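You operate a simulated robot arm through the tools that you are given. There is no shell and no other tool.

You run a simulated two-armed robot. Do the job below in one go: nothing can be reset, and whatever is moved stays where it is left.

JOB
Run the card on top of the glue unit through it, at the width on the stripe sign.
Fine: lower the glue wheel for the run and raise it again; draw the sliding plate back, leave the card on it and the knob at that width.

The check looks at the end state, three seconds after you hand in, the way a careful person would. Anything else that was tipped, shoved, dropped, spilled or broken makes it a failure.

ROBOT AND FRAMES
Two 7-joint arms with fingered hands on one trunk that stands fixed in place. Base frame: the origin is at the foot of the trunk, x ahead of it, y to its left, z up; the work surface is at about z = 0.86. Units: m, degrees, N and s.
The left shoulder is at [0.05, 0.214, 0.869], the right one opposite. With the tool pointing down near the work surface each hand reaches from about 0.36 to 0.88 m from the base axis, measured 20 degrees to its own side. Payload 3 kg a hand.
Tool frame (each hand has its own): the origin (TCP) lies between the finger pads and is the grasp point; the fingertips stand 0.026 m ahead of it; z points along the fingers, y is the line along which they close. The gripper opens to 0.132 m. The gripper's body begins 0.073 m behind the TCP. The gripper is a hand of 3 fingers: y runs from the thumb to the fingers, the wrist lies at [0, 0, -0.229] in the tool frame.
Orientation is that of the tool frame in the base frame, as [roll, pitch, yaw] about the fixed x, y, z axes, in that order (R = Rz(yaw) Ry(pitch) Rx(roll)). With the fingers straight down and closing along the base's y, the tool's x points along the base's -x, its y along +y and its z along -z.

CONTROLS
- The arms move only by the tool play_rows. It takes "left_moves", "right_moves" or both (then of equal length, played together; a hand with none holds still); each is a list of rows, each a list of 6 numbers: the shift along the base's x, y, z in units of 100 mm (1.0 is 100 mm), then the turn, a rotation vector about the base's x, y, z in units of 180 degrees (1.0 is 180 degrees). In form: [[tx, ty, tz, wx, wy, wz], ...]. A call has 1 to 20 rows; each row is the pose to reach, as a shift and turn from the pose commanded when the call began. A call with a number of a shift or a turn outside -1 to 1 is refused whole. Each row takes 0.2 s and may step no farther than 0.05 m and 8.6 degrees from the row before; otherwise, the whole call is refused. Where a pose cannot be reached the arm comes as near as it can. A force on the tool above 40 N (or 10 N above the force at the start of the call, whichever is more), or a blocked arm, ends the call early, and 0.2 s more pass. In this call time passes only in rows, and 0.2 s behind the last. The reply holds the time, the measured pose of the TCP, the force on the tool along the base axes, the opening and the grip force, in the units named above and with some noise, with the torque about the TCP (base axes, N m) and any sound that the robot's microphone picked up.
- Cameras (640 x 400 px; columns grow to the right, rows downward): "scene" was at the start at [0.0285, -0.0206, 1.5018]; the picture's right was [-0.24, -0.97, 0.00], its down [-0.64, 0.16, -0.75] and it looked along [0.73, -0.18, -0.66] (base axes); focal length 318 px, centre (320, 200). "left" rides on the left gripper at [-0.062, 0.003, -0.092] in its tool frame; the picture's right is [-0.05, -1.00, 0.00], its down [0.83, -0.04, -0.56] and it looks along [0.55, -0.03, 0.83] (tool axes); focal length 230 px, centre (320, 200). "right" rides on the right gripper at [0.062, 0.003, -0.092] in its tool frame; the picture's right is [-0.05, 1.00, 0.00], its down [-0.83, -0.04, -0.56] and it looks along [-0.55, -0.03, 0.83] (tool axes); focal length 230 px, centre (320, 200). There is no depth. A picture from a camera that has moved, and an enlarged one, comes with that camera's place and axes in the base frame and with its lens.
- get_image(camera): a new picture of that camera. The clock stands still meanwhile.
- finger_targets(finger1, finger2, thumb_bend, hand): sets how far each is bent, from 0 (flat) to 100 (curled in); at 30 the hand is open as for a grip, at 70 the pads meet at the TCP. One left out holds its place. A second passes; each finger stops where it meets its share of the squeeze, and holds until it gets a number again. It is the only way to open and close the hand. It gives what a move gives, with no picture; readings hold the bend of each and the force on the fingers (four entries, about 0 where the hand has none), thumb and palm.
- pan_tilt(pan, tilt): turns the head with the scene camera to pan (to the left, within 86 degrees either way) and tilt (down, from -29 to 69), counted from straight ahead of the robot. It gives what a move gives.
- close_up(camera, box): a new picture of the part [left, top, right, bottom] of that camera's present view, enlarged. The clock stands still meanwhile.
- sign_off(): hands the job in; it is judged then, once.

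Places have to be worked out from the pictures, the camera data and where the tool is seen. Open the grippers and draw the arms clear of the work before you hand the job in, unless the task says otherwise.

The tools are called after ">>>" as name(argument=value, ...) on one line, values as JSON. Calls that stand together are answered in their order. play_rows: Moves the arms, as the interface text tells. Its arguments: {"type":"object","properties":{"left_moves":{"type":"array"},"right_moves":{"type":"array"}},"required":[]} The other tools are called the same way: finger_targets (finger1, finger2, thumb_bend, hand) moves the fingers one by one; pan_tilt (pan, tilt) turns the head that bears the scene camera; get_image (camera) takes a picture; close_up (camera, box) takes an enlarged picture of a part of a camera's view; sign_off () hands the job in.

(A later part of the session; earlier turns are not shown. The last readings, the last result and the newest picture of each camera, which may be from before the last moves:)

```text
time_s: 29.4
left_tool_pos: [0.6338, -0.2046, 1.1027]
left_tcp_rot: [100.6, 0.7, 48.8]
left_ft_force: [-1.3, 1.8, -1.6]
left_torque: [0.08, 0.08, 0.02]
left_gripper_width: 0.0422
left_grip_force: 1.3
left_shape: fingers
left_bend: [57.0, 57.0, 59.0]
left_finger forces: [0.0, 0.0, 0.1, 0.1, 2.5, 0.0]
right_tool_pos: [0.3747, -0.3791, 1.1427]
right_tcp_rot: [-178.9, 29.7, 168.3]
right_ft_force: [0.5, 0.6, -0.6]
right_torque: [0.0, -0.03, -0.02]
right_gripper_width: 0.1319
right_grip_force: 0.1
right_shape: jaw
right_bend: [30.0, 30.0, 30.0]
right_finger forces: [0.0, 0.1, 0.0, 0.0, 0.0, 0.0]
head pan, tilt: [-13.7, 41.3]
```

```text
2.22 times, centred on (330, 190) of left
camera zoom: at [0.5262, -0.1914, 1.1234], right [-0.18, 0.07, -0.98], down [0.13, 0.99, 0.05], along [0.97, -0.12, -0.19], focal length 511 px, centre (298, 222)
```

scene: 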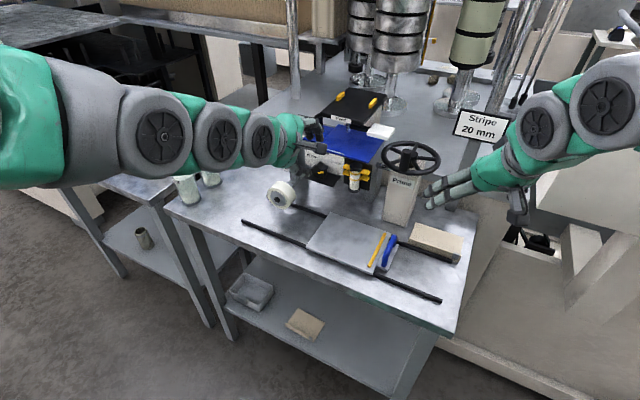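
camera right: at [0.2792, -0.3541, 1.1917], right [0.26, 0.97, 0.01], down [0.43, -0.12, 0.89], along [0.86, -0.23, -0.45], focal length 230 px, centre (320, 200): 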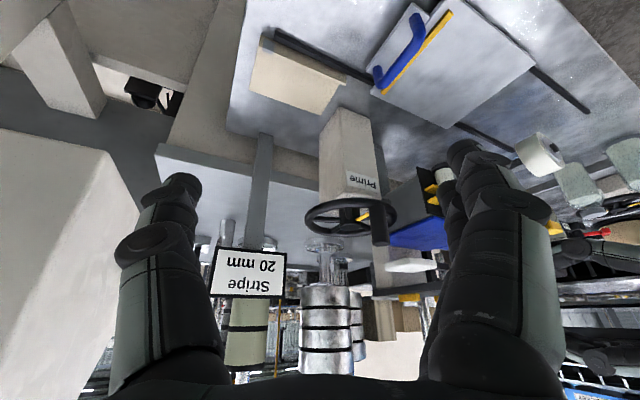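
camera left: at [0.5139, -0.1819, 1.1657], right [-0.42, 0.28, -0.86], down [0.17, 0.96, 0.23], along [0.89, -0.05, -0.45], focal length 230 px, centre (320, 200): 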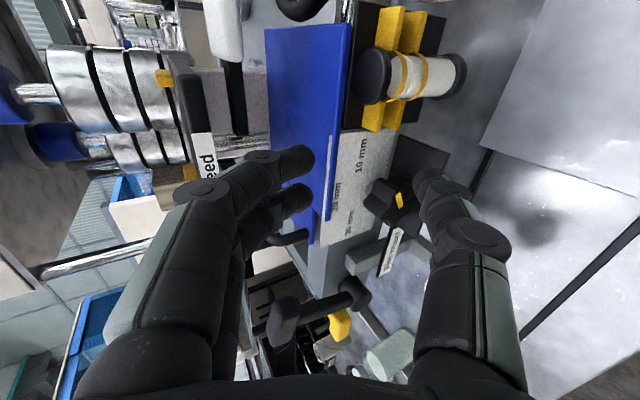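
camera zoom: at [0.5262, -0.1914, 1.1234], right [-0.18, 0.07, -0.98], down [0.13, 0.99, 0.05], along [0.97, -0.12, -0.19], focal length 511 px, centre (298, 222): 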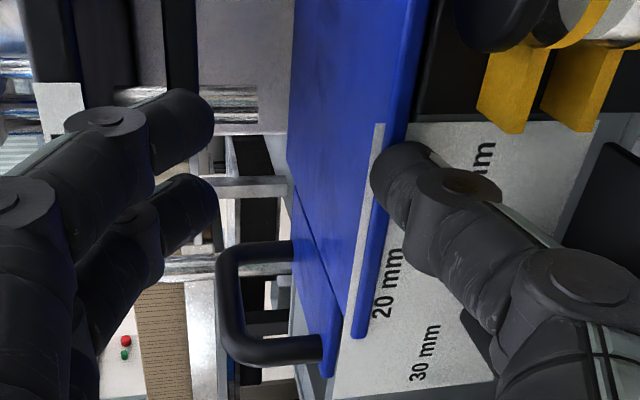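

The thumb slipped up in front of the sheet's edge and presses on it with about 2 N without moving it. I push 4 mm inward to decide whether it is fixed.

>>> play_rows(left_moves=[[0.015, -0.013, 0, 0, 0, 0], [0.03, -0.026, 0, 0, 0, 0]])

>>> close_up(camera="left", box=[240, 100, 420, 280])

```text
time_s: 30.2
left_tool_pos: [0.6365, -0.2056, 1.1011]
left_tcp_rot: [100.9, 0.9, 48.8]
left_ft_force: [-19.9, 18.4, 0.7]
left_torque: [0.59, 0.61, 0.03]
left_gripper_width: 0.0409
left_grip_force: 13.6
left_shape: fingers
left_bend: [57.0, 57.0, 61.0]
left_finger forces: [0.0, 0.0, 0.1, 0.1, 27.1, 0.0]
right_tool_pos: [0.3741, -0.3777, 1.1417]
right_tcp_rot: [-178.8, 29.6, 168.3]
right_ft_force: [0.8, -0.4, -0.1]
right_torque: [0.01, -0.01, 0.0]
right_gripper_width: 0.132
right_grip_force: 0.0
right_shape: jaw
right_bend: [30.0, 30.0, 30.0]
right_finger forces: [0.0, 0.0, 0.1, 0.0, 0.0, 0.1]
head pan, tilt: [-13.7, 41.3]
stopped in row 2 (left hand): the force on the tool passed its limit at 41 N (the readings are from after the stop); the commanded pose is now the measured one
```

```text
2.22 times, centred on (330, 190) of left
camera zoom: at [0.5279, -0.1929, 1.1217], right [-0.19, 0.07, -0.98], down [0.13, 0.99, 0.05], along [0.97, -0.12, -0.19], focal length 511 px, centre (298, 222)
```

zoom: 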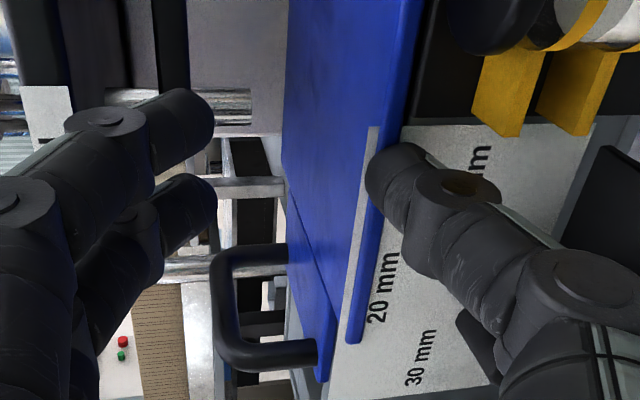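

Pushed with 40 N, the blue sheet does not move: it looks like a fixed cover with the dial panel through it. Two other things look like cards with an upright flap and a grey mark: the cream one on the bench near the rail and the tan one on the shelf below. I back off and look at these closely with the right hand's camera.

>>> play_rows(left_moves=[[-0.08, 0.07, 0.02, 0, 0, 0], [-0.2, 0.18, 0.2, 0, 0, 0], [-0.35, 0.32, 0.5, 0, 0, 0], [-0.5, 0.5, 0.8, 0, 0, 0], [-0.6, 0.7, 1.0, 0, 0, 0]], right_moves=[[0, 0, 0.1, 0, 0.02, 0], [0, 0, 0.2, 0, 0.05, 0], [0, 0, 0.3, 0, 0.08, 0], [0, 0, 0.4, 0, 0.11, 0], [0, 0, 0.5, 0, 0.14, 0]])

>>> get_image(camera="right")

>>> get_image(camera="left")

```text
time_s: 31.4
left_tool_pos: [0.5758, -0.1372, 1.2012]
left_tcp_rot: [100.6, 0.8, 48.8]
left_ft_force: [0.3, 0.9, -0.6]
left_torque: [-0.01, 0.01, 0.04]
left_gripper_width: 0.0399
left_grip_force: 0.0
left_shape: fingers
left_bend: [57.0, 57.0, 60.0]
left_finger forces: [0.0, 0.0, 0.0, 0.0, 0.0, 0.0]
right_tool_pos: [0.3743, -0.378, 1.1925]
right_tcp_rot: [-173.8, 4.7, 169.8]
right_ft_force: [0.8, -1.1, 0.3]
right_torque: [-0.02, -0.04, 0.0]
right_gripper_width: 0.1317
right_grip_force: 0.1
right_shape: jaw
right_bend: [30.0, 30.0, 30.0]
right_finger forces: [0.0, 0.0, 0.0, 0.0, 0.0, 0.0]
head pan, tilt: [-13.7, 41.3]
```

```text
taken
camera right: at [0.3092, -0.3545, 1.2783], right [0.23, 0.97, -0.1], down [0.77, -0.12, 0.62], along [0.59, -0.23, -0.77], focal length 230 px, centre (320, 200)
```

right: 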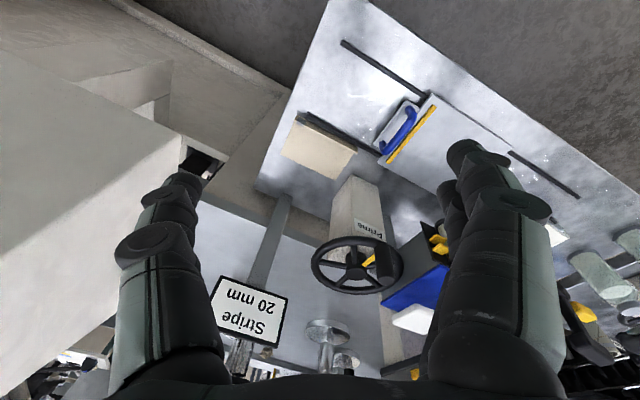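

```text
taken
camera left: at [0.4677, -0.1233, 1.2233], right [-0.18, 0.07, -0.98], down [0.13, 0.99, 0.05], along [0.97, -0.12, -0.19], focal length 230 px, centre (320, 200)
```

left: 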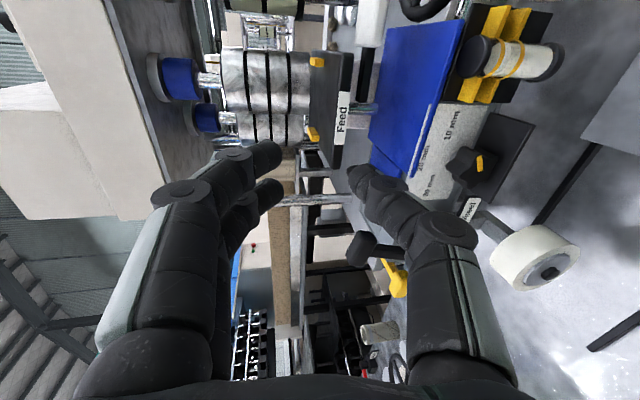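

I zoom on the cream object and the rest of the bench from the right camera.

>>> close_up(camera="right", box=[260, 90, 380, 200])

>>> close_up(camera="right", box=[360, 210, 480, 390])

>>> close_up(camera="left", box=[290, 0, 500, 210])

```text
3.64 times, centred on (320, 145) of right
camera zoom: at [0.3092, -0.3545, 1.2783], right [0.23, 0.97, -0.1], down [0.77, -0.12, 0.62], along [0.59, -0.23, -0.77], focal length 837 px, centre (320, 400)
```

zoom: 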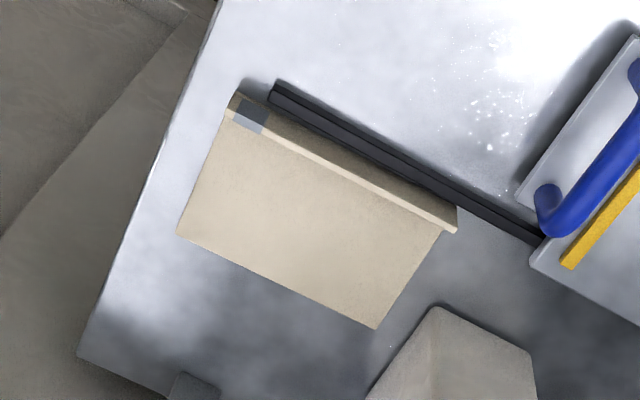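

```text
2.22 times, centred on (420, 300) of right
camera zoom: at [0.3092, -0.3545, 1.2783], right [0.23, 0.97, -0.1], down [0.77, -0.12, 0.62], along [0.59, -0.23, -0.77], focal length 511 px, centre (98, -22)
```

zoom: 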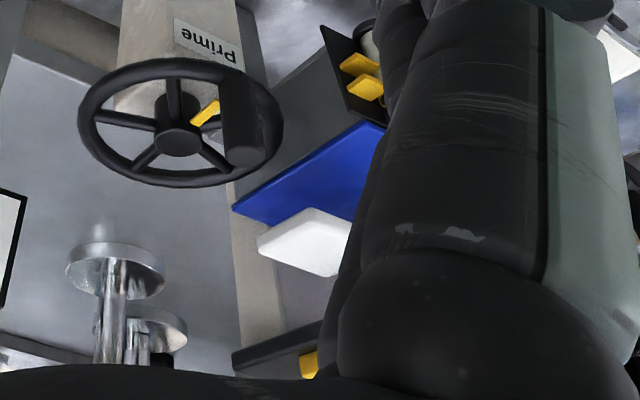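

```text
1.90 times, centred on (395, 105) of left
camera zoom: at [0.4677, -0.1233, 1.2233], right [-0.18, 0.07, -0.98], down [0.13, 0.99, 0.05], along [0.97, -0.12, -0.19], focal length 438 px, centre (177, 381)
```

zoom: 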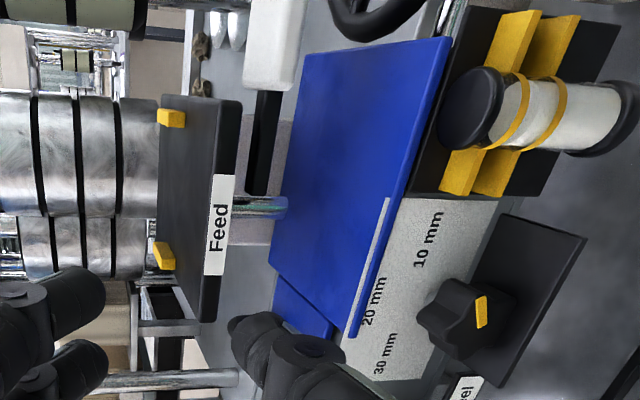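

The cream object is a thin sheet (about 13 x 8.5 cm) with an upright flap and a grey mark, just like the one on the shelf below: these are the cards, and the one lying on top of the bench (the glue unit's table) is graspable by its flap from above. I zoom further to get its geometry.

>>> close_up(camera="right", box=[275, 105, 355, 155])

>>> close_up(camera="scene", box=[400, 215, 470, 265])

>>> close_up(camera="scene", box=[280, 300, 335, 345])

```text
8.00 times, centred on (315, 130) of right
camera zoom: at [0.3092, -0.3545, 1.2783], right [0.23, 0.97, -0.1], down [0.77, -0.12, 0.62], along [0.59, -0.23, -0.77], focal length 1841 px, centre (360, 760)
```

zoom: 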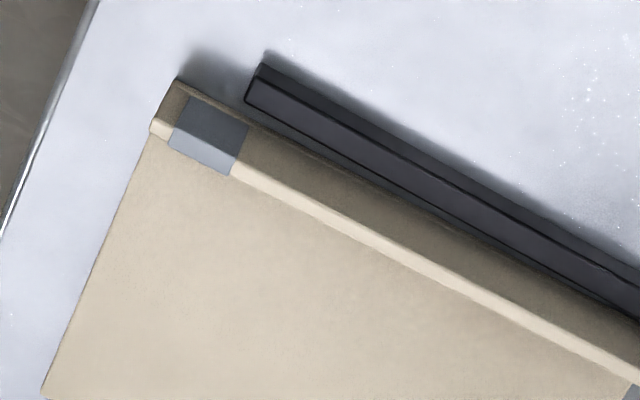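

```text
8.00 times, centred on (435, 240) of scene
camera zoom: at [0.0285, -0.0205, 1.5018], right [-0.24, -0.97, 0.0], down [-0.64, 0.16, -0.75], along [0.73, -0.18, -0.66], focal length 2547 px, centre (-600, -120)
```

zoom: 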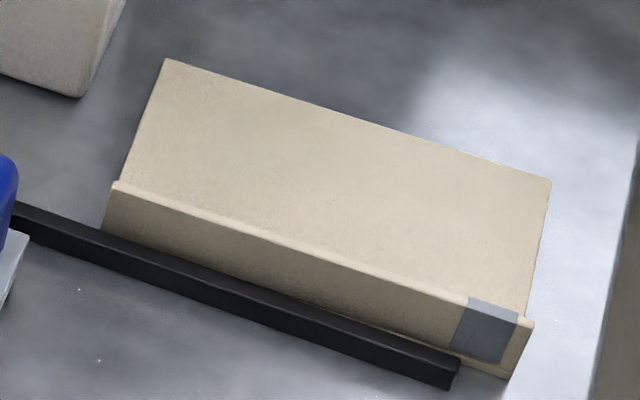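

```text
8.89 times, centred on (308, 322) of scene
camera zoom: at [0.0285, -0.0205, 1.5018], right [-0.24, -0.97, 0.0], down [-0.64, 0.16, -0.75], along [0.73, -0.18, -0.66], focal length 2830 px, centre (431, -889)
```

zoom: 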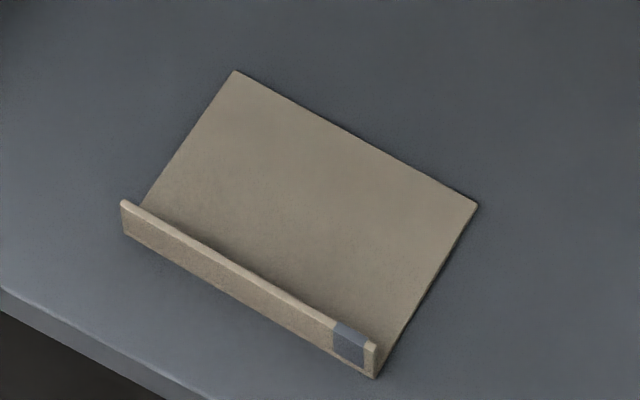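

Now it is clear: the cards are the thin sheets with an upright flap and grey tape; the one on top of the unit's bench (flap at U≈-0.074..0.053, V≈0.627, flap top z≈0.895) is the one meant, the other lies on the shelf below. First I set the knob with the left hand, which is near: I'll push its pointer lobe up with the thumb. Reshape the hand and come down in front of the knob.

>>> finger_targets(hand="left", finger1=35, finger2=35, thumb_bend=55)

>>> play_rows(left_moves=[[0.1, -0.08, -0.3, 0, 0, 0], [0.2, -0.16, -0.6, 0, 0, 0], [0.3, -0.23, -0.9, 0, 0, 0], [0.35, -0.27, -1.0, 0, 0, 0]])

>>> get_image(camera="left")

```text
time_s: 32.4
left_tool_pos: [0.5758, -0.1375, 1.2017]
left_tcp_rot: [100.7, 0.8, 48.7]
left_ft_force: [0.2, -0.1, -0.7]
left_torque: [-0.02, -0.03, 0.0]
left_gripper_width: 0.0838
left_grip_force: 0.1
left_shape: fingers
left_bend: [35.0, 35.0, 55.0]
left_finger forces: [0.0, 0.0, 0.0, 0.0, 0.0, 0.0]
right_tool_pos: [0.3735, -0.3793, 1.1935]
right_tcp_rot: [-173.8, 4.8, 169.8]
right_ft_force: [-0.8, -1.6, -0.6]
right_torque: [0.03, 0.01, 0.0]
right_gripper_width: 0.132
right_grip_force: 0.0
right_shape: jaw
right_bend: [30.0, 30.0, 30.0]
right_finger forces: [0.0, 0.0, 0.0, 0.0, 0.0, 0.1]
head pan, tilt: [-13.7, 41.3]
```

```text
time_s: 33.4
left_tool_pos: [0.6129, -0.1641, 1.101]
left_tcp_rot: [100.7, 0.9, 48.9]
left_ft_force: [-0.2, -0.9, -0.3]
left_torque: [-0.01, 0.0, 0.0]
left_gripper_width: 0.0842
left_grip_force: 0.1
left_shape: fingers
left_bend: [35.0, 35.0, 55.0]
left_finger forces: [0.0, 0.0, 0.1, 0.0, 0.0, 0.0]
right_tool_pos: [0.3743, -0.3802, 1.1925]
right_tcp_rot: [-173.9, 4.9, 169.7]
right_ft_force: [-0.4, -0.5, -0.9]
right_torque: [-0.02, 0.01, 0.04]
right_gripper_width: 0.132
right_grip_force: 0.1
right_shape: jaw
right_bend: [30.0, 30.0, 30.0]
right_finger forces: [0.0, 0.0, 0.1, 0.0, 0.0, 0.0]
head pan, tilt: [-13.7, 41.3]
```

```text
taken
camera left: at [0.5041, -0.1508, 1.1219], right [-0.18, 0.07, -0.98], down [0.13, 0.99, 0.05], along [0.97, -0.12, -0.19], focal length 230 px, centre (320, 200)
```

left: 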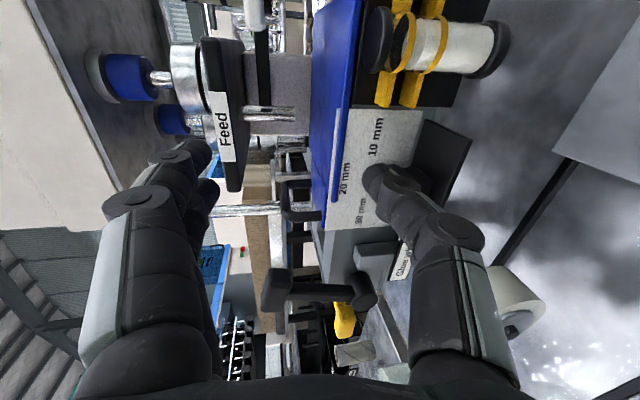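

Now down to the knob's side height (TCP z≈1.058), still just in front of the knob.

>>> play_rows(left_moves=[[0, 0, -0.15, 0, 0, 0], [0, 0, -0.3, 0, 0, 0], [0, 0, -0.43, 0, 0, 0]])

>>> get_image(camera="left")

>>> close_up(camera="scene", box=[280, 130, 380, 200])

```text
time_s: 34.2
left_tool_pos: [0.6107, -0.1646, 1.0564]
left_tcp_rot: [100.8, 0.8, 48.8]
left_ft_force: [-0.2, 0.0, 0.0]
left_torque: [0.0, -0.04, 0.0]
left_gripper_width: 0.0844
left_grip_force: 0.1
left_shape: fingers
left_bend: [35.0, 35.0, 55.0]
left_finger forces: [0.0, 0.0, 0.0, 0.0, 0.0, 0.0]
right_tool_pos: [0.3743, -0.3801, 1.1928]
right_tcp_rot: [-174.0, 4.9, 169.7]
right_ft_force: [0.6, 0.5, 0.0]
right_torque: [0.02, -0.02, 0.01]
right_gripper_width: 0.1318
right_grip_force: 0.0
right_shape: jaw
right_bend: [30.0, 30.0, 30.0]
right_finger forces: [0.0, 0.0, 0.1, 0.0, 0.1, 0.0]
head pan, tilt: [-13.7, 41.3]
```

```text
taken
camera left: at [0.5032, -0.1511, 1.0783], right [-0.18, 0.07, -0.98], down [0.13, 0.99, 0.05], along [0.97, -0.12, -0.19], focal length 230 px, centre (320, 200)
```

left: 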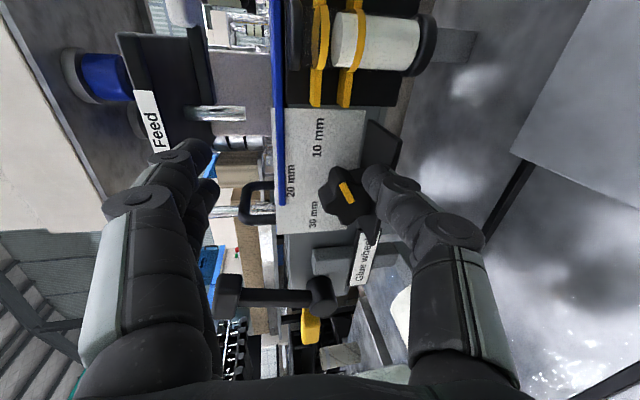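

```text
5.71 times, centred on (330, 165) of scene
camera zoom: at [0.0285, -0.0206, 1.5018], right [-0.24, -0.97, 0.0], down [-0.64, 0.16, -0.75], along [0.73, -0.18, -0.66], focal length 1819 px, centre (263, 400)
```

zoom: 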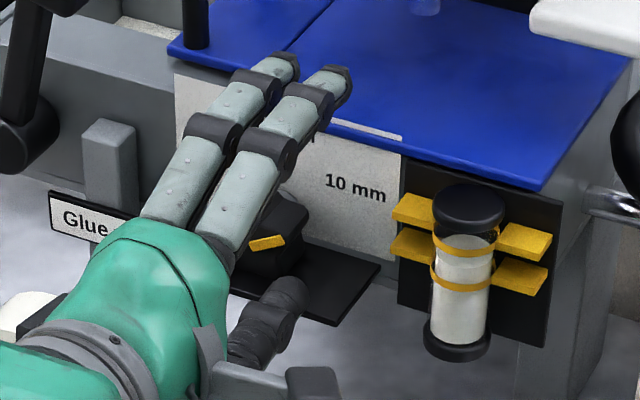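

Reached. I zoom on thumb and knob in the left view.

>>> close_up(camera="left", box=[260, 90, 440, 280])

```text
2.11 times, centred on (350, 185) of left
camera zoom: at [0.5032, -0.1511, 1.0783], right [-0.18, 0.07, -0.98], down [0.13, 0.99, 0.05], along [0.97, -0.12, -0.19], focal length 484 px, centre (257, 232)
```

zoom: 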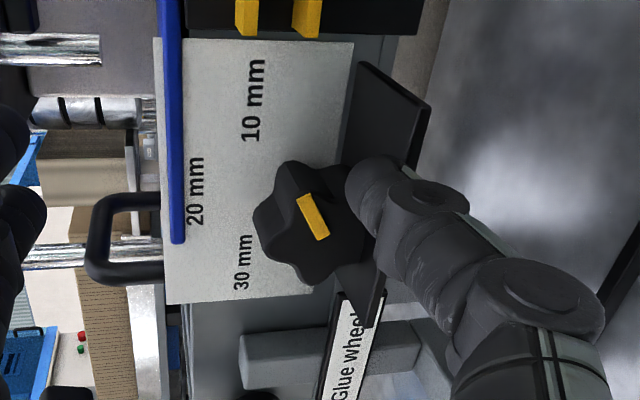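

The thumb's lower part would hit the shelf in front of the knob, so pushing from below is bad. Instead I'll push the left lobe down from above with one fingertip (tilted hand). I back off, tilt to 30°, and bend only finger 1 to see which one it is.

>>> play_rows(left_moves=[[-0.1, 0.09, 0.15, 0, 0, 0], [-0.2, 0.18, 0.35, 0.0238, 0.0272, 0], [-0.2, 0.18, 0.5, 0.0476, 0.0543, 0], [-0.2, 0.18, 0.6, 0.0714, 0.0815, 0]])

>>> finger_targets(hand="left", finger1=70, finger2=35, thumb_bend=25)

>>> get_image(camera="left")

>>> close_up(camera="scene", box=[220, 90, 380, 200])

```text
time_s: 35.2
left_tool_pos: [0.5915, -0.1469, 1.1179]
left_tcp_rot: [120.4, 0.8, 49.0]
left_ft_force: [0.0, 0.8, 0.2]
left_torque: [-0.01, -0.03, 0.02]
left_gripper_width: 0.0846
left_grip_force: 0.0
left_shape: fingers
left_bend: [35.0, 35.0, 55.0]
left_finger forces: [0.0, 0.1, 0.1, 0.0, 0.0, 0.0]
right_tool_pos: [0.3738, -0.3789, 1.193]
right_tcp_rot: [-173.9, 4.9, 169.9]
right_ft_force: [0.5, -0.2, 0.1]
right_torque: [0.03, -0.01, 0.02]
right_gripper_width: 0.132
right_grip_force: 0.1
right_shape: jaw
right_bend: [30.0, 30.0, 30.0]
right_finger forces: [0.0, 0.0, 0.0, 0.1, 0.0, 0.1]
head pan, tilt: [-13.7, 41.3]
```

```text
time_s: 36.2
left_tool_pos: [0.5914, -0.1469, 1.1191]
left_tcp_rot: [120.2, 0.7, 49.0]
left_ft_force: [-0.3, 0.3, -0.7]
left_torque: [0.03, 0.02, 0.01]
left_gripper_width: 0.0742
left_grip_force: 0.0
left_shape: fingers
left_bend: [70.0, 35.0, 25.0]
left_finger forces: [0.0, 0.0, 0.0, 0.0, 0.0, 0.0]
right_tool_pos: [0.3745, -0.3801, 1.1939]
right_tcp_rot: [-173.9, 5.0, 169.7]
right_ft_force: [0.5, 0.2, -0.2]
right_torque: [-0.02, -0.02, 0.0]
right_gripper_width: 0.1319
right_grip_force: 0.2
right_shape: jaw
right_bend: [30.0, 30.0, 30.0]
right_finger forces: [0.0, 0.0, 0.1, 0.1, 0.0, 0.1]
head pan, tilt: [-13.7, 41.3]
```

```text
taken
camera left: at [0.4926, -0.1411, 1.1682], right [-0.42, 0.28, -0.86], down [0.17, 0.96, 0.23], along [0.89, -0.05, -0.45], focal length 230 px, centre (320, 200)
```

left: 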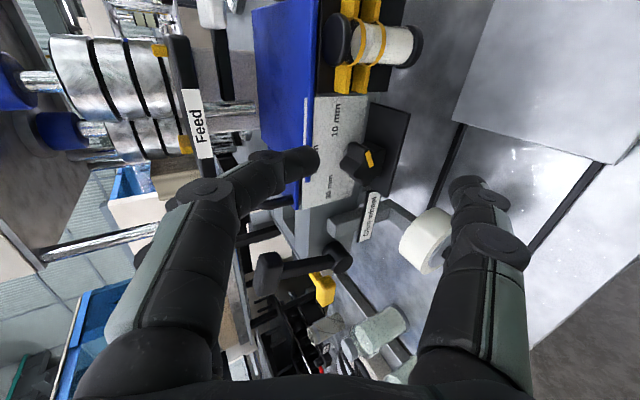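

```text
3.64 times, centred on (300, 145) of scene
camera zoom: at [0.0285, -0.0206, 1.5018], right [-0.24, -0.97, 0.0], down [-0.64, 0.16, -0.75], along [0.73, -0.18, -0.66], focal length 1158 px, centre (393, 400)
```

zoom: 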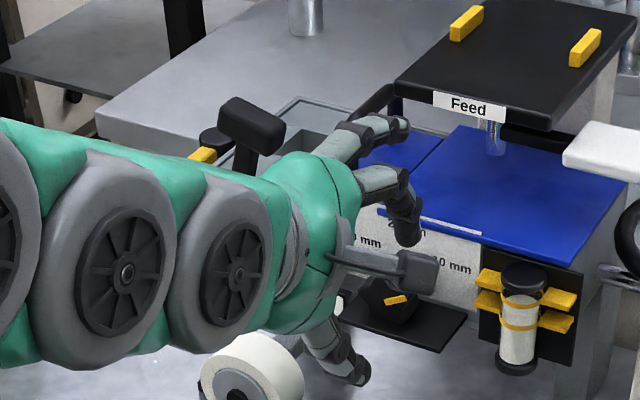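

Finger 1 is the right one, finger 2 the left one. I use finger 2 for pushing (keeps the thumb clear of the glue wheel): finger 2 bent, finger 1 raised a little, then move above the knob's left lobe.

>>> finger_targets(hand="left", finger1=27, finger2=70, thumb_bend=25)

>>> play_rows(left_moves=[[0.2, 0.0, -0.05, 0, 0, 0], [0.4, -0.05, -0.15, 0, 0, 0], [0.55, -0.08, -0.3, 0, 0, 0], [0.621, -0.106, -0.45, 0, 0, 0]])

>>> get_image(camera="left")

>>> close_up(camera="scene", box=[260, 100, 380, 200])

```text
time_s: 37.2
left_tool_pos: [0.59, -0.1452, 1.1179]
left_tcp_rot: [120.2, 0.8, 48.9]
left_ft_force: [0.4, 0.1, -0.1]
left_torque: [0.0, 0.01, -0.04]
left_gripper_width: 0.1422
left_grip_force: 0.1
left_shape: fingers
left_bend: [27.0, 70.0, 25.0]
left_finger forces: [0.0, 0.0, 0.0, 0.1, 0.0, 0.0]
right_tool_pos: [0.374, -0.3806, 1.1936]
right_tcp_rot: [-173.9, 4.9, 169.8]
right_ft_force: [0.0, -1.3, -0.8]
right_torque: [0.0, 0.0, 0.0]
right_gripper_width: 0.1318
right_grip_force: 0.0
right_shape: jaw
right_bend: [30.0, 30.0, 30.0]
right_finger forces: [0.1, 0.0, 0.1, 0.0, 0.0, 0.0]
head pan, tilt: [-13.7, 41.3]
```

```text
time_s: 38.2
left_tool_pos: [0.6537, -0.1565, 1.0734]
left_tcp_rot: [120.2, 0.7, 49.1]
left_ft_force: [0.0, -0.2, -0.2]
left_torque: [0.0, -0.01, -0.01]
left_gripper_width: 0.1424
left_grip_force: 0.0
left_shape: fingers
left_bend: [27.0, 70.0, 25.0]
left_finger forces: [0.1, 0.0, 0.0, 0.1, 0.1, 0.0]
right_tool_pos: [0.3728, -0.3799, 1.1927]
right_tcp_rot: [-173.8, 4.9, 169.8]
right_ft_force: [0.4, -0.2, 0.5]
right_torque: [0.01, 0.0, -0.03]
right_gripper_width: 0.1317
right_grip_force: 0.1
right_shape: jaw
right_bend: [30.0, 30.0, 30.0]
right_finger forces: [0.0, 0.0, 0.0, 0.0, 0.0, 0.0]
head pan, tilt: [-13.7, 41.3]
```

```text
taken
camera left: at [0.5553, -0.1514, 1.1236], right [-0.42, 0.28, -0.86], down [0.17, 0.96, 0.23], along [0.89, -0.05, -0.45], focal length 230 px, centre (320, 200)
```

left: 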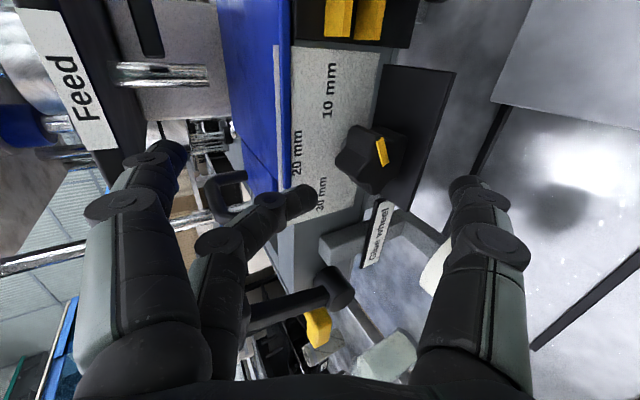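

```text
4.00 times, centred on (320, 150) of scene
camera zoom: at [0.0285, -0.0206, 1.5018], right [-0.24, -0.97, 0.0], down [-0.64, 0.16, -0.75], along [0.73, -0.18, -0.66], focal length 1274 px, centre (320, 400)
```

zoom: 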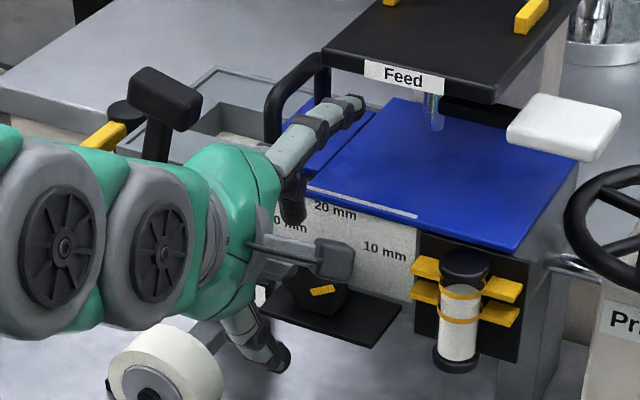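

The bent fingertip is above and to the left of the knob. I zoom in to judge its sideways offset.

>>> close_up(camera="left", box=[220, 60, 460, 300])

>>> close_up(camera="scene", box=[300, 140, 360, 180])

```text
1.67 times, centred on (340, 180) of left
camera zoom: at [0.5553, -0.1514, 1.1236], right [-0.42, 0.28, -0.86], down [0.17, 0.96, 0.23], along [0.89, -0.05, -0.45], focal length 384 px, centre (287, 233)
```

zoom: 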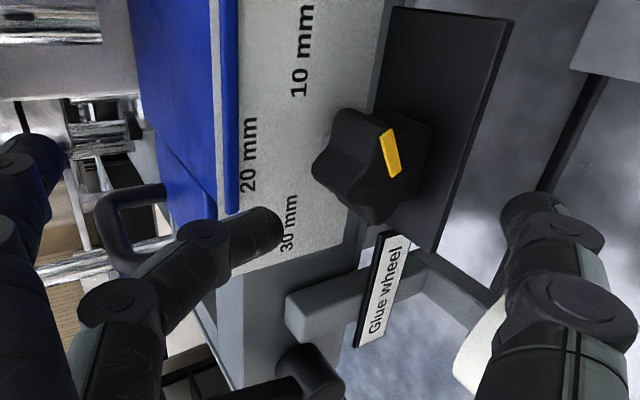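

```text
10.00 times, centred on (330, 160) of scene
camera zoom: at [0.0285, -0.0206, 1.5018], right [-0.24, -0.97, 0.0], down [-0.64, 0.16, -0.75], along [0.73, -0.18, -0.66], focal length 3184 px, centre (220, 600)
```

zoom: 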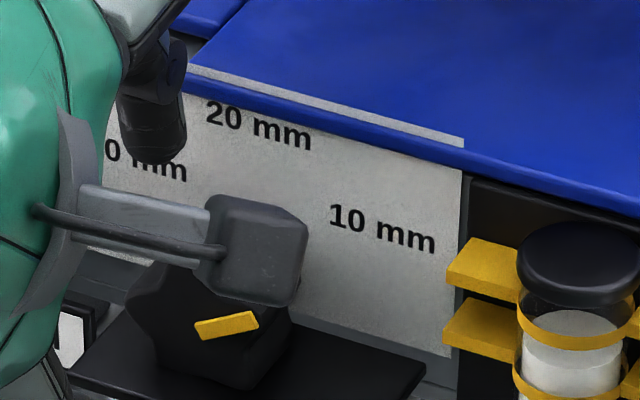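

The tip is at about (U 0.324, V 0.611, z 1.066), right above the knob's left lobe. I curl finger 1 fully in so it won't touch the cover, then check.

>>> finger_targets(hand="left", finger1=100)

>>> close_up(camera="left", box=[150, 60, 470, 300])

```text
time_s: 39.2
left_tool_pos: [0.6537, -0.1567, 1.0724]
left_tcp_rot: [120.1, 0.7, 49.0]
left_ft_force: [0.0, 0.0, -0.4]
left_torque: [0.02, 0.0, -0.01]
left_gripper_width: 0.0601
left_grip_force: 0.0
left_shape: fingers
left_bend: [100.0, 70.0, 25.0]
left_finger forces: [0.0, 0.0, 0.1, 0.0, 0.0, 0.0]
right_tool_pos: [0.3752, -0.3795, 1.1927]
right_tcp_rot: [-173.9, 4.9, 169.8]
right_ft_force: [-0.2, 0.1, 0.7]
right_torque: [0.01, -0.04, 0.0]
right_gripper_width: 0.1319
right_grip_force: 0.1
right_shape: jaw
right_bend: [30.0, 30.0, 30.0]
right_finger forces: [0.0, 0.0, 0.0, 0.1, 0.0, 0.0]
head pan, tilt: [-13.7, 41.3]
```

```text
1.67 times, centred on (310, 180) of left
camera zoom: at [0.5551, -0.1513, 1.1241], right [-0.42, 0.28, -0.86], down [0.17, 0.96, 0.23], along [0.89, -0.05, -0.45], focal length 384 px, centre (337, 233)
```

zoom: 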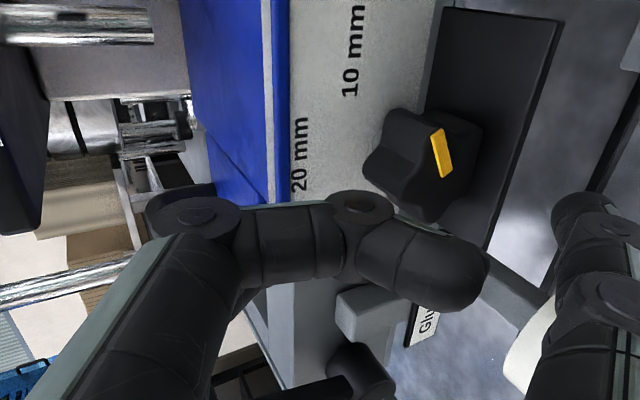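

Finger 1 is curled across the palm. I check in the scene view where its tip is relative to shelf and knob.

>>> close_up(camera="scene", box=[270, 125, 370, 205])

>>> get_image(camera="right")

```text
5.00 times, centred on (320, 165) of scene
camera zoom: at [0.0285, -0.0206, 1.5018], right [-0.24, -0.97, 0.0], down [-0.64, 0.16, -0.75], along [0.73, -0.18, -0.66], focal length 1592 px, centre (320, 375)
```

zoom: 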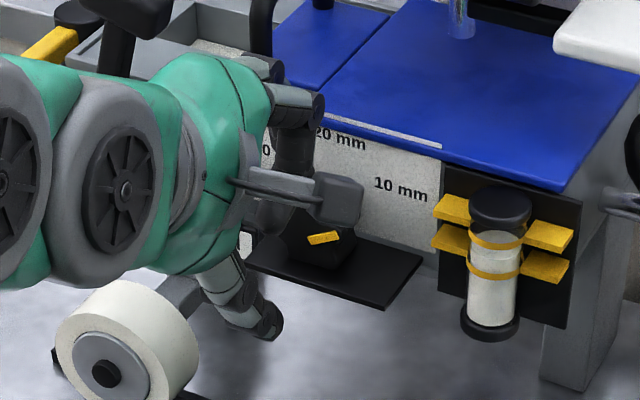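

```text
taken
camera right: at [0.3092, -0.3547, 1.2782], right [0.24, 0.97, -0.1], down [0.77, -0.12, 0.63], along [0.59, -0.23, -0.77], focal length 230 px, centre (320, 200)
```

right: 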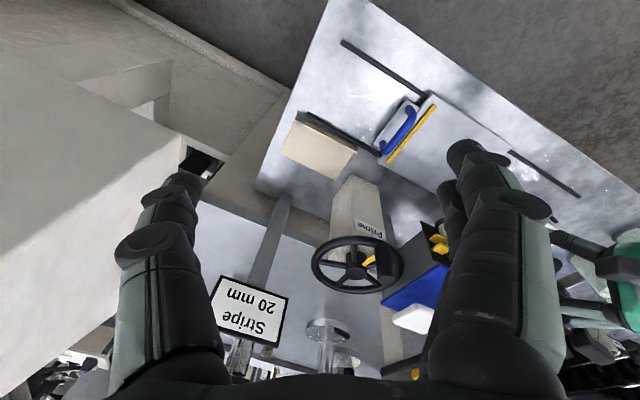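

The curled finger stays about 4 cm in front of the shelf, fine. I lower finger 2 toward the lobe (contact expected after about 3 cm).

>>> play_rows(left_moves=[[0, 0, -0.1, 0, 0, 0], [0, 0, -0.2, 0, 0, 0], [0, 0, -0.27, 0, 0, 0]])

>>> close_up(camera="left", box=[150, 60, 470, 300])

>>> close_up(camera="scene", box=[270, 125, 370, 205])

```text
time_s: 40.0
left_tool_pos: [0.6544, -0.1576, 1.0475]
left_tcp_rot: [120.2, 0.7, 49.2]
left_ft_force: [0.8, 0.7, 0.5]
left_torque: [-0.02, 0.0, 0.02]
left_gripper_width: 0.0602
left_grip_force: 0.0
left_shape: fingers
left_bend: [100.0, 70.0, 25.0]
left_finger forces: [0.0, 0.0, 0.0, 0.0, 0.0, 0.1]
right_tool_pos: [0.3738, -0.3793, 1.1948]
right_tcp_rot: [-174.0, 4.9, 169.9]
right_ft_force: [0.2, 0.0, 0.3]
right_torque: [0.02, 0.03, 0.01]
right_gripper_width: 0.132
right_grip_force: 0.0
right_shape: jaw
right_bend: [30.0, 30.0, 30.0]
right_finger forces: [0.0, 0.0, 0.0, 0.1, 0.0, 0.0]
head pan, tilt: [-13.7, 41.3]
```

```text
1.67 times, centred on (310, 180) of left
camera zoom: at [0.5552, -0.1515, 1.0974], right [-0.42, 0.28, -0.86], down [0.17, 0.96, 0.23], along [0.89, -0.05, -0.45], focal length 384 px, centre (337, 233)
```

zoom: 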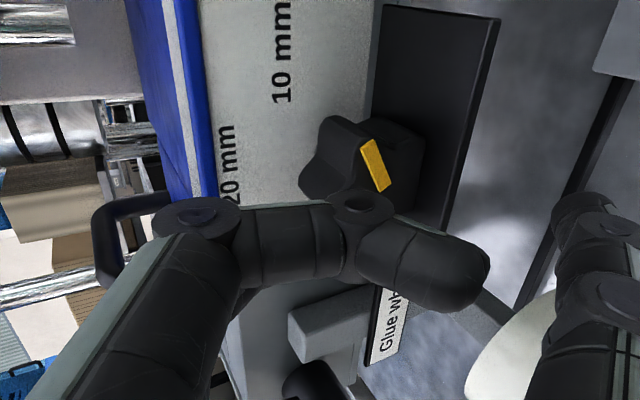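

```text
5.00 times, centred on (320, 165) of scene
camera zoom: at [0.0285, -0.0206, 1.5018], right [-0.24, -0.97, 0.0], down [-0.64, 0.16, -0.75], along [0.73, -0.18, -0.66], focal length 1592 px, centre (320, 375)
```

zoom: 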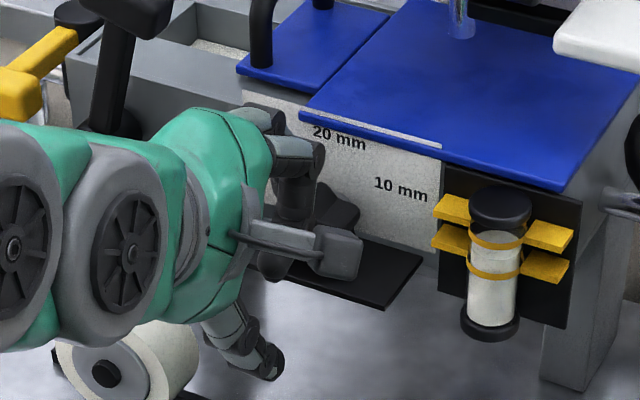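

No contact yet. I continue down in 5 mm steps and watch the forces.

>>> play_rows(left_moves=[[0, 0, -0.05, 0, 0, 0], [0, 0, -0.1, 0, 0, 0]])

>>> close_up(camera="left", box=[250, 60, 450, 200])

```text
time_s: 40.6
left_tool_pos: [0.6548, -0.1548, 1.0361]
left_tcp_rot: [120.1, 0.7, 49.1]
left_ft_force: [3.1, 13.6, 10.9]
left_torque: [-0.09, -0.33, 0.44]
left_gripper_width: 0.0602
left_grip_force: 8.2
left_shape: fingers
left_bend: [100.0, 69.0, 25.0]
left_finger forces: [0.2, 16.3, 0.0, 0.1, 0.0, 0.1]
right_tool_pos: [0.3747, -0.3781, 1.1925]
right_tcp_rot: [-174.0, 4.9, 169.9]
right_ft_force: [-0.1, -0.8, -0.5]
right_torque: [0.02, 0.0, 0.01]
right_gripper_width: 0.1316
right_grip_force: 0.1
right_shape: jaw
right_bend: [30.0, 30.0, 30.0]
right_finger forces: [0.0, 0.1, 0.0, 0.0, 0.0, 0.1]
head pan, tilt: [-13.7, 41.3]
```

```text
2.86 times, centred on (350, 130) of left
camera zoom: at [0.5558, -0.1502, 1.0878], right [-0.42, 0.28, -0.86], down [0.16, 0.96, 0.23], along [0.89, -0.05, -0.45], focal length 657 px, centre (234, 400)
```

zoom: 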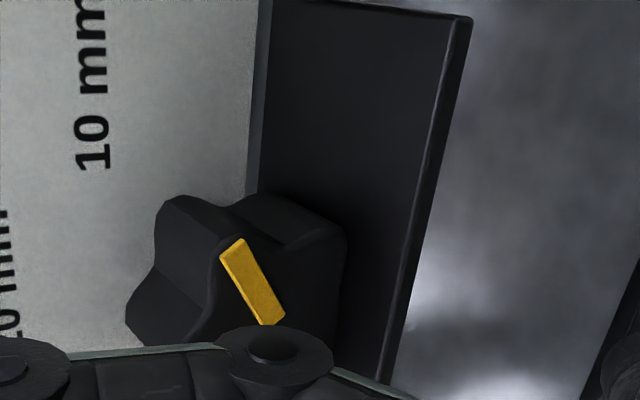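

Contact: 16 N on finger 2, pressing radially between two lobes. To turn the knob I must move along its rim, left and down; I do the first third of that arc and check the pointer.

>>> play_rows(left_moves=[[0.017, 0.02, -0.02, 0, 0, 0], [0.03, 0.035, -0.05, 0, 0, 0], [0.039, 0.044, -0.09, 0, 0, 0]])

>>> close_up(camera="left", box=[250, 60, 450, 200])

>>> close_up(camera="scene", box=[295, 150, 355, 195])

```text
time_s: 41.4
left_tool_pos: [0.659, -0.1525, 1.0274]
left_tcp_rot: [120.2, 0.7, 49.1]
left_ft_force: [5.9, 5.4, 1.5]
left_torque: [-0.04, -0.02, 0.18]
left_gripper_width: 0.0601
left_grip_force: 3.8
left_shape: fingers
left_bend: [100.0, 67.0, 25.0]
left_finger forces: [0.0, 8.1, 0.0, 0.0, 0.1, 0.0]
right_tool_pos: [0.3735, -0.3792, 1.192]
right_tcp_rot: [-173.9, 4.8, 169.8]
right_ft_force: [-0.2, 0.0, -0.5]
right_torque: [0.02, 0.02, 0.05]
right_gripper_width: 0.1318
right_grip_force: 0.0
right_shape: jaw
right_bend: [30.0, 30.0, 30.0]
right_finger forces: [0.0, 0.0, 0.0, 0.0, 0.0, 0.0]
head pan, tilt: [-13.7, 41.3]
```

```text
2.86 times, centred on (350, 130) of left
camera zoom: at [0.5589, -0.1467, 1.0772], right [-0.42, 0.28, -0.86], down [0.17, 0.96, 0.23], along [0.89, -0.05, -0.45], focal length 657 px, centre (234, 400)
```

zoom: 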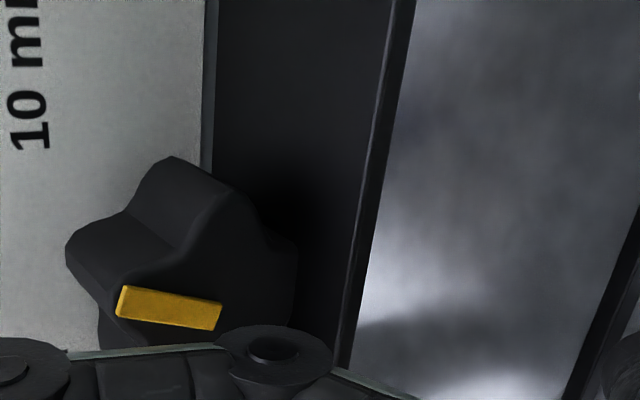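

```text
8.89 times, centred on (325, 172) of scene
camera zoom: at [0.0286, -0.0205, 1.5018], right [-0.24, -0.97, 0.0], down [-0.64, 0.16, -0.75], along [0.73, -0.18, -0.66], focal length 2830 px, centre (276, 444)
```

zoom: 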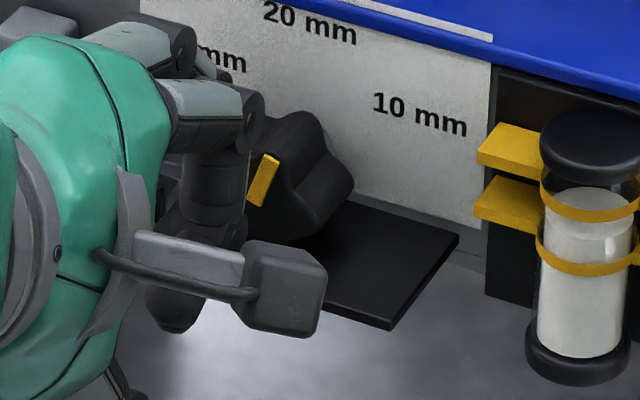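

The knob turned well: the pointer is now about 15° short of 20 mm. I continue a little further down in small steps.

>>> play_rows(left_moves=[[0.002, 0.002, -0.025, 0, 0, 0], [0.0, 0.0, -0.05, 0, 0, 0]])

>>> close_up(camera="scene", box=[295, 150, 355, 195])

>>> close_up(camera="left", box=[220, 60, 420, 200])

```text
time_s: 42.0
left_tool_pos: [0.6581, -0.1521, 1.0221]
left_tcp_rot: [120.2, 0.7, 49.0]
left_ft_force: [10.7, 12.4, 3.2]
left_torque: [-0.13, 0.02, 0.35]
left_gripper_width: 0.06
left_grip_force: 8.7
left_shape: fingers
left_bend: [100.0, 67.0, 25.0]
left_finger forces: [0.0, 16.0, 0.0, 0.0, 0.1, 0.0]
right_tool_pos: [0.3754, -0.3789, 1.193]
right_tcp_rot: [-173.9, 4.9, 169.7]
right_ft_force: [-0.4, 0.5, -0.5]
right_torque: [-0.02, 0.03, -0.01]
right_gripper_width: 0.1321
right_grip_force: 0.1
right_shape: jaw
right_bend: [30.0, 30.0, 30.0]
right_finger forces: [0.0, 0.1, 0.1, 0.0, 0.0, 0.0]
head pan, tilt: [-13.7, 41.3]
```

```text
8.89 times, centred on (325, 172) of scene
camera zoom: at [0.0286, -0.0203, 1.5018], right [-0.24, -0.97, 0.0], down [-0.64, 0.16, -0.75], along [0.73, -0.18, -0.66], focal length 2830 px, centre (276, 444)
```

zoom: 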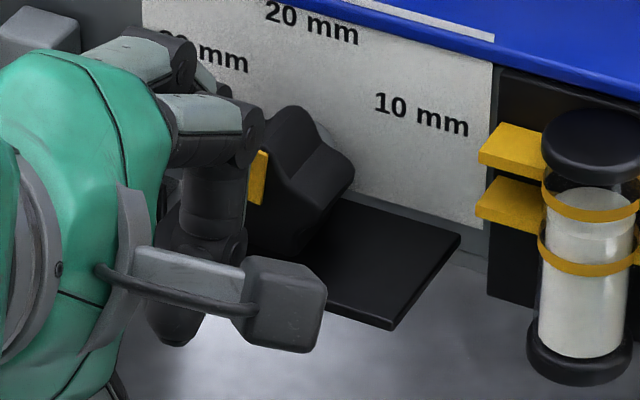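

```text
2.86 times, centred on (320, 130) of left
camera zoom: at [0.5596, -0.1464, 1.0721], right [-0.42, 0.28, -0.86], down [0.17, 0.96, 0.23], along [0.89, -0.05, -0.45], focal length 657 px, centre (320, 400)
```

zoom: 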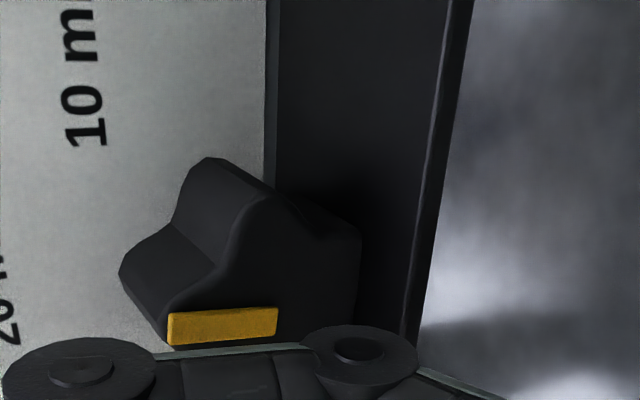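

The pointer looks close to upright now. I withdraw straight back from the knob (no up/down motion that could drag it) and check.

>>> play_rows(left_moves=[[-0.075, 0.066, 0, 0, 0, 0], [-0.15, 0.132, 0, 0, 0, 0], [-0.3, 0.263, 0.0, 0, 0, 0], [-0.45, 0.395, 0.3, 0, 0, 0], [-0.6, 0.5, 0.6, 0, 0, 0]])

>>> close_up(camera="scene", box=[285, 140, 355, 195])

>>> close_up(camera="left", box=[280, 60, 460, 240])

```text
time_s: 43.2
left_tool_pos: [0.5973, -0.1025, 1.0808]
left_tcp_rot: [120.3, 0.7, 49.0]
left_ft_force: [0.6, -0.4, 0.0]
left_torque: [0.01, -0.01, -0.02]
left_gripper_width: 0.06
left_grip_force: 0.1
left_shape: fingers
left_bend: [100.0, 70.0, 25.0]
left_finger forces: [0.0, 0.0, 0.0, 0.0, 0.0, 0.1]
right_tool_pos: [0.3753, -0.3795, 1.193]
right_tcp_rot: [-173.9, 4.9, 169.8]
right_ft_force: [0.0, 0.3, -0.3]
right_torque: [-0.03, -0.02, -0.01]
right_gripper_width: 0.1321
right_grip_force: 0.1
right_shape: jaw
right_bend: [30.0, 30.0, 30.0]
right_finger forces: [0.0, 0.1, 0.0, 0.0, 0.0, 0.0]
head pan, tilt: [-13.7, 41.3]
```

```text
7.27 times, centred on (320, 168) of scene
camera zoom: at [0.0284, -0.0206, 1.5018], right [-0.24, -0.97, 0.0], down [-0.64, 0.16, -0.75], along [0.73, -0.18, -0.66], focal length 2316 px, centre (320, 436)
```

zoom: 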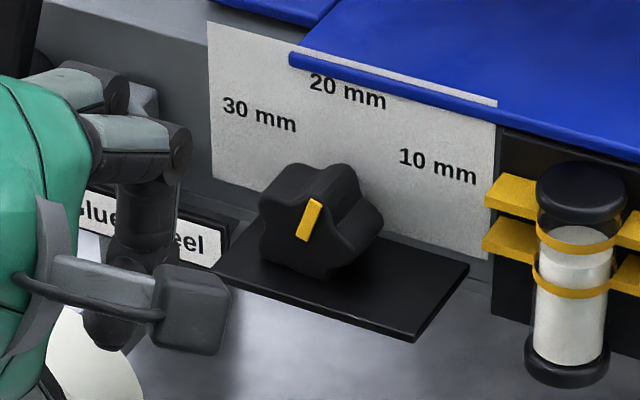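

```text
2.22 times, centred on (370, 150) of left
camera zoom: at [0.4987, -0.097, 1.1321], right [-0.42, 0.28, -0.86], down [0.17, 0.96, 0.23], along [0.89, -0.05, -0.45], focal length 511 px, centre (209, 311)
```

zoom: 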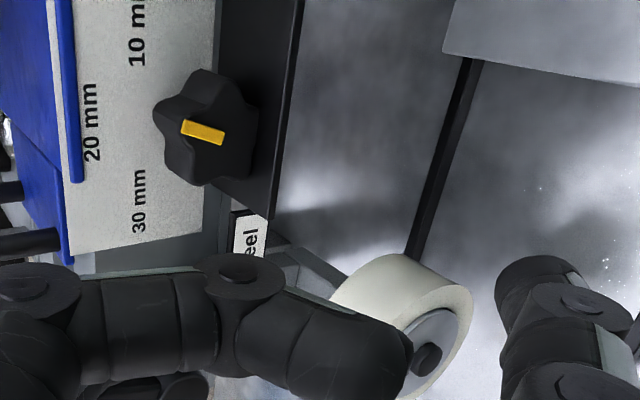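

The pointer is still roughly 15° short of 20 mm (it eased back as I withdrew). I go in again at the left side and push the lower-left lobe a bit further down.

>>> play_rows(left_moves=[[0.15, -0.15, -0.1, 0, 0, 0], [0.25, -0.24, -0.3, 0, 0, 0], [0.3, -0.27, -0.48, 0, 0, 0]])

>>> close_up(camera="left", box=[240, 60, 460, 240])

>>> close_up(camera="scene", box=[285, 140, 355, 195])

```text
time_s: 44.0
left_tool_pos: [0.6266, -0.1292, 1.0338]
left_tcp_rot: [120.3, 0.7, 49.0]
left_ft_force: [0.0, -0.1, -0.8]
left_torque: [-0.01, 0.03, 0.03]
left_gripper_width: 0.0602
left_grip_force: 0.0
left_shape: fingers
left_bend: [100.0, 70.0, 25.0]
left_finger forces: [0.0, 0.0, 0.1, 0.0, 0.1, 0.0]
right_tool_pos: [0.3738, -0.379, 1.1945]
right_tcp_rot: [-173.9, 4.9, 169.8]
right_ft_force: [-0.8, -0.1, -0.2]
right_torque: [-0.01, 0.0, 0.02]
right_gripper_width: 0.1318
right_grip_force: 0.0
right_shape: jaw
right_bend: [30.0, 30.0, 30.0]
right_finger forces: [0.1, 0.0, 0.0, 0.0, 0.0, 0.0]
head pan, tilt: [-13.7, 41.3]
```

```text
2.22 times, centred on (350, 150) of left
camera zoom: at [0.5288, -0.124, 1.0841], right [-0.42, 0.28, -0.86], down [0.17, 0.96, 0.23], along [0.89, -0.05, -0.45], focal length 511 px, centre (253, 311)
```

zoom: 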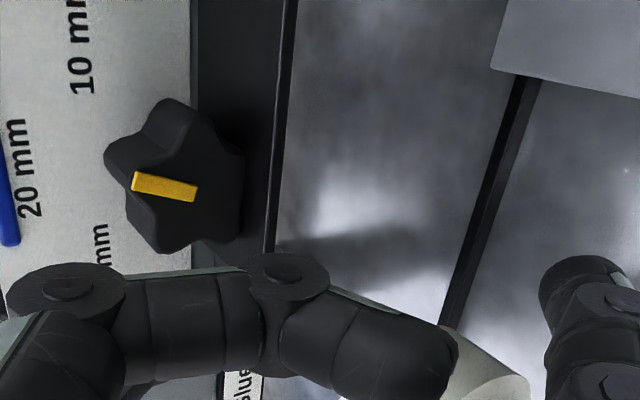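

```text
7.27 times, centred on (320, 168) of scene
camera zoom: at [0.0285, -0.0206, 1.5018], right [-0.24, -0.97, 0.0], down [-0.64, 0.16, -0.75], along [0.73, -0.18, -0.66], focal length 2316 px, centre (320, 436)
```

zoom: 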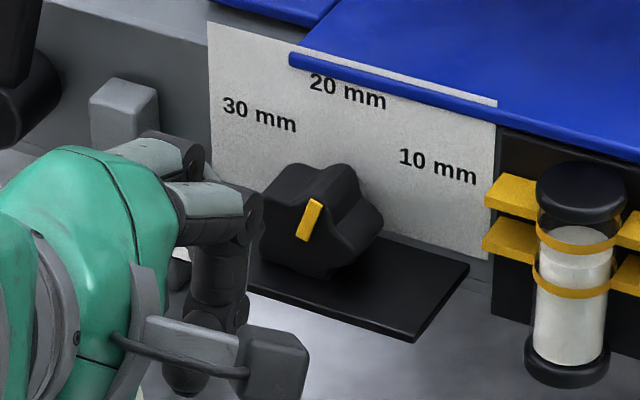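

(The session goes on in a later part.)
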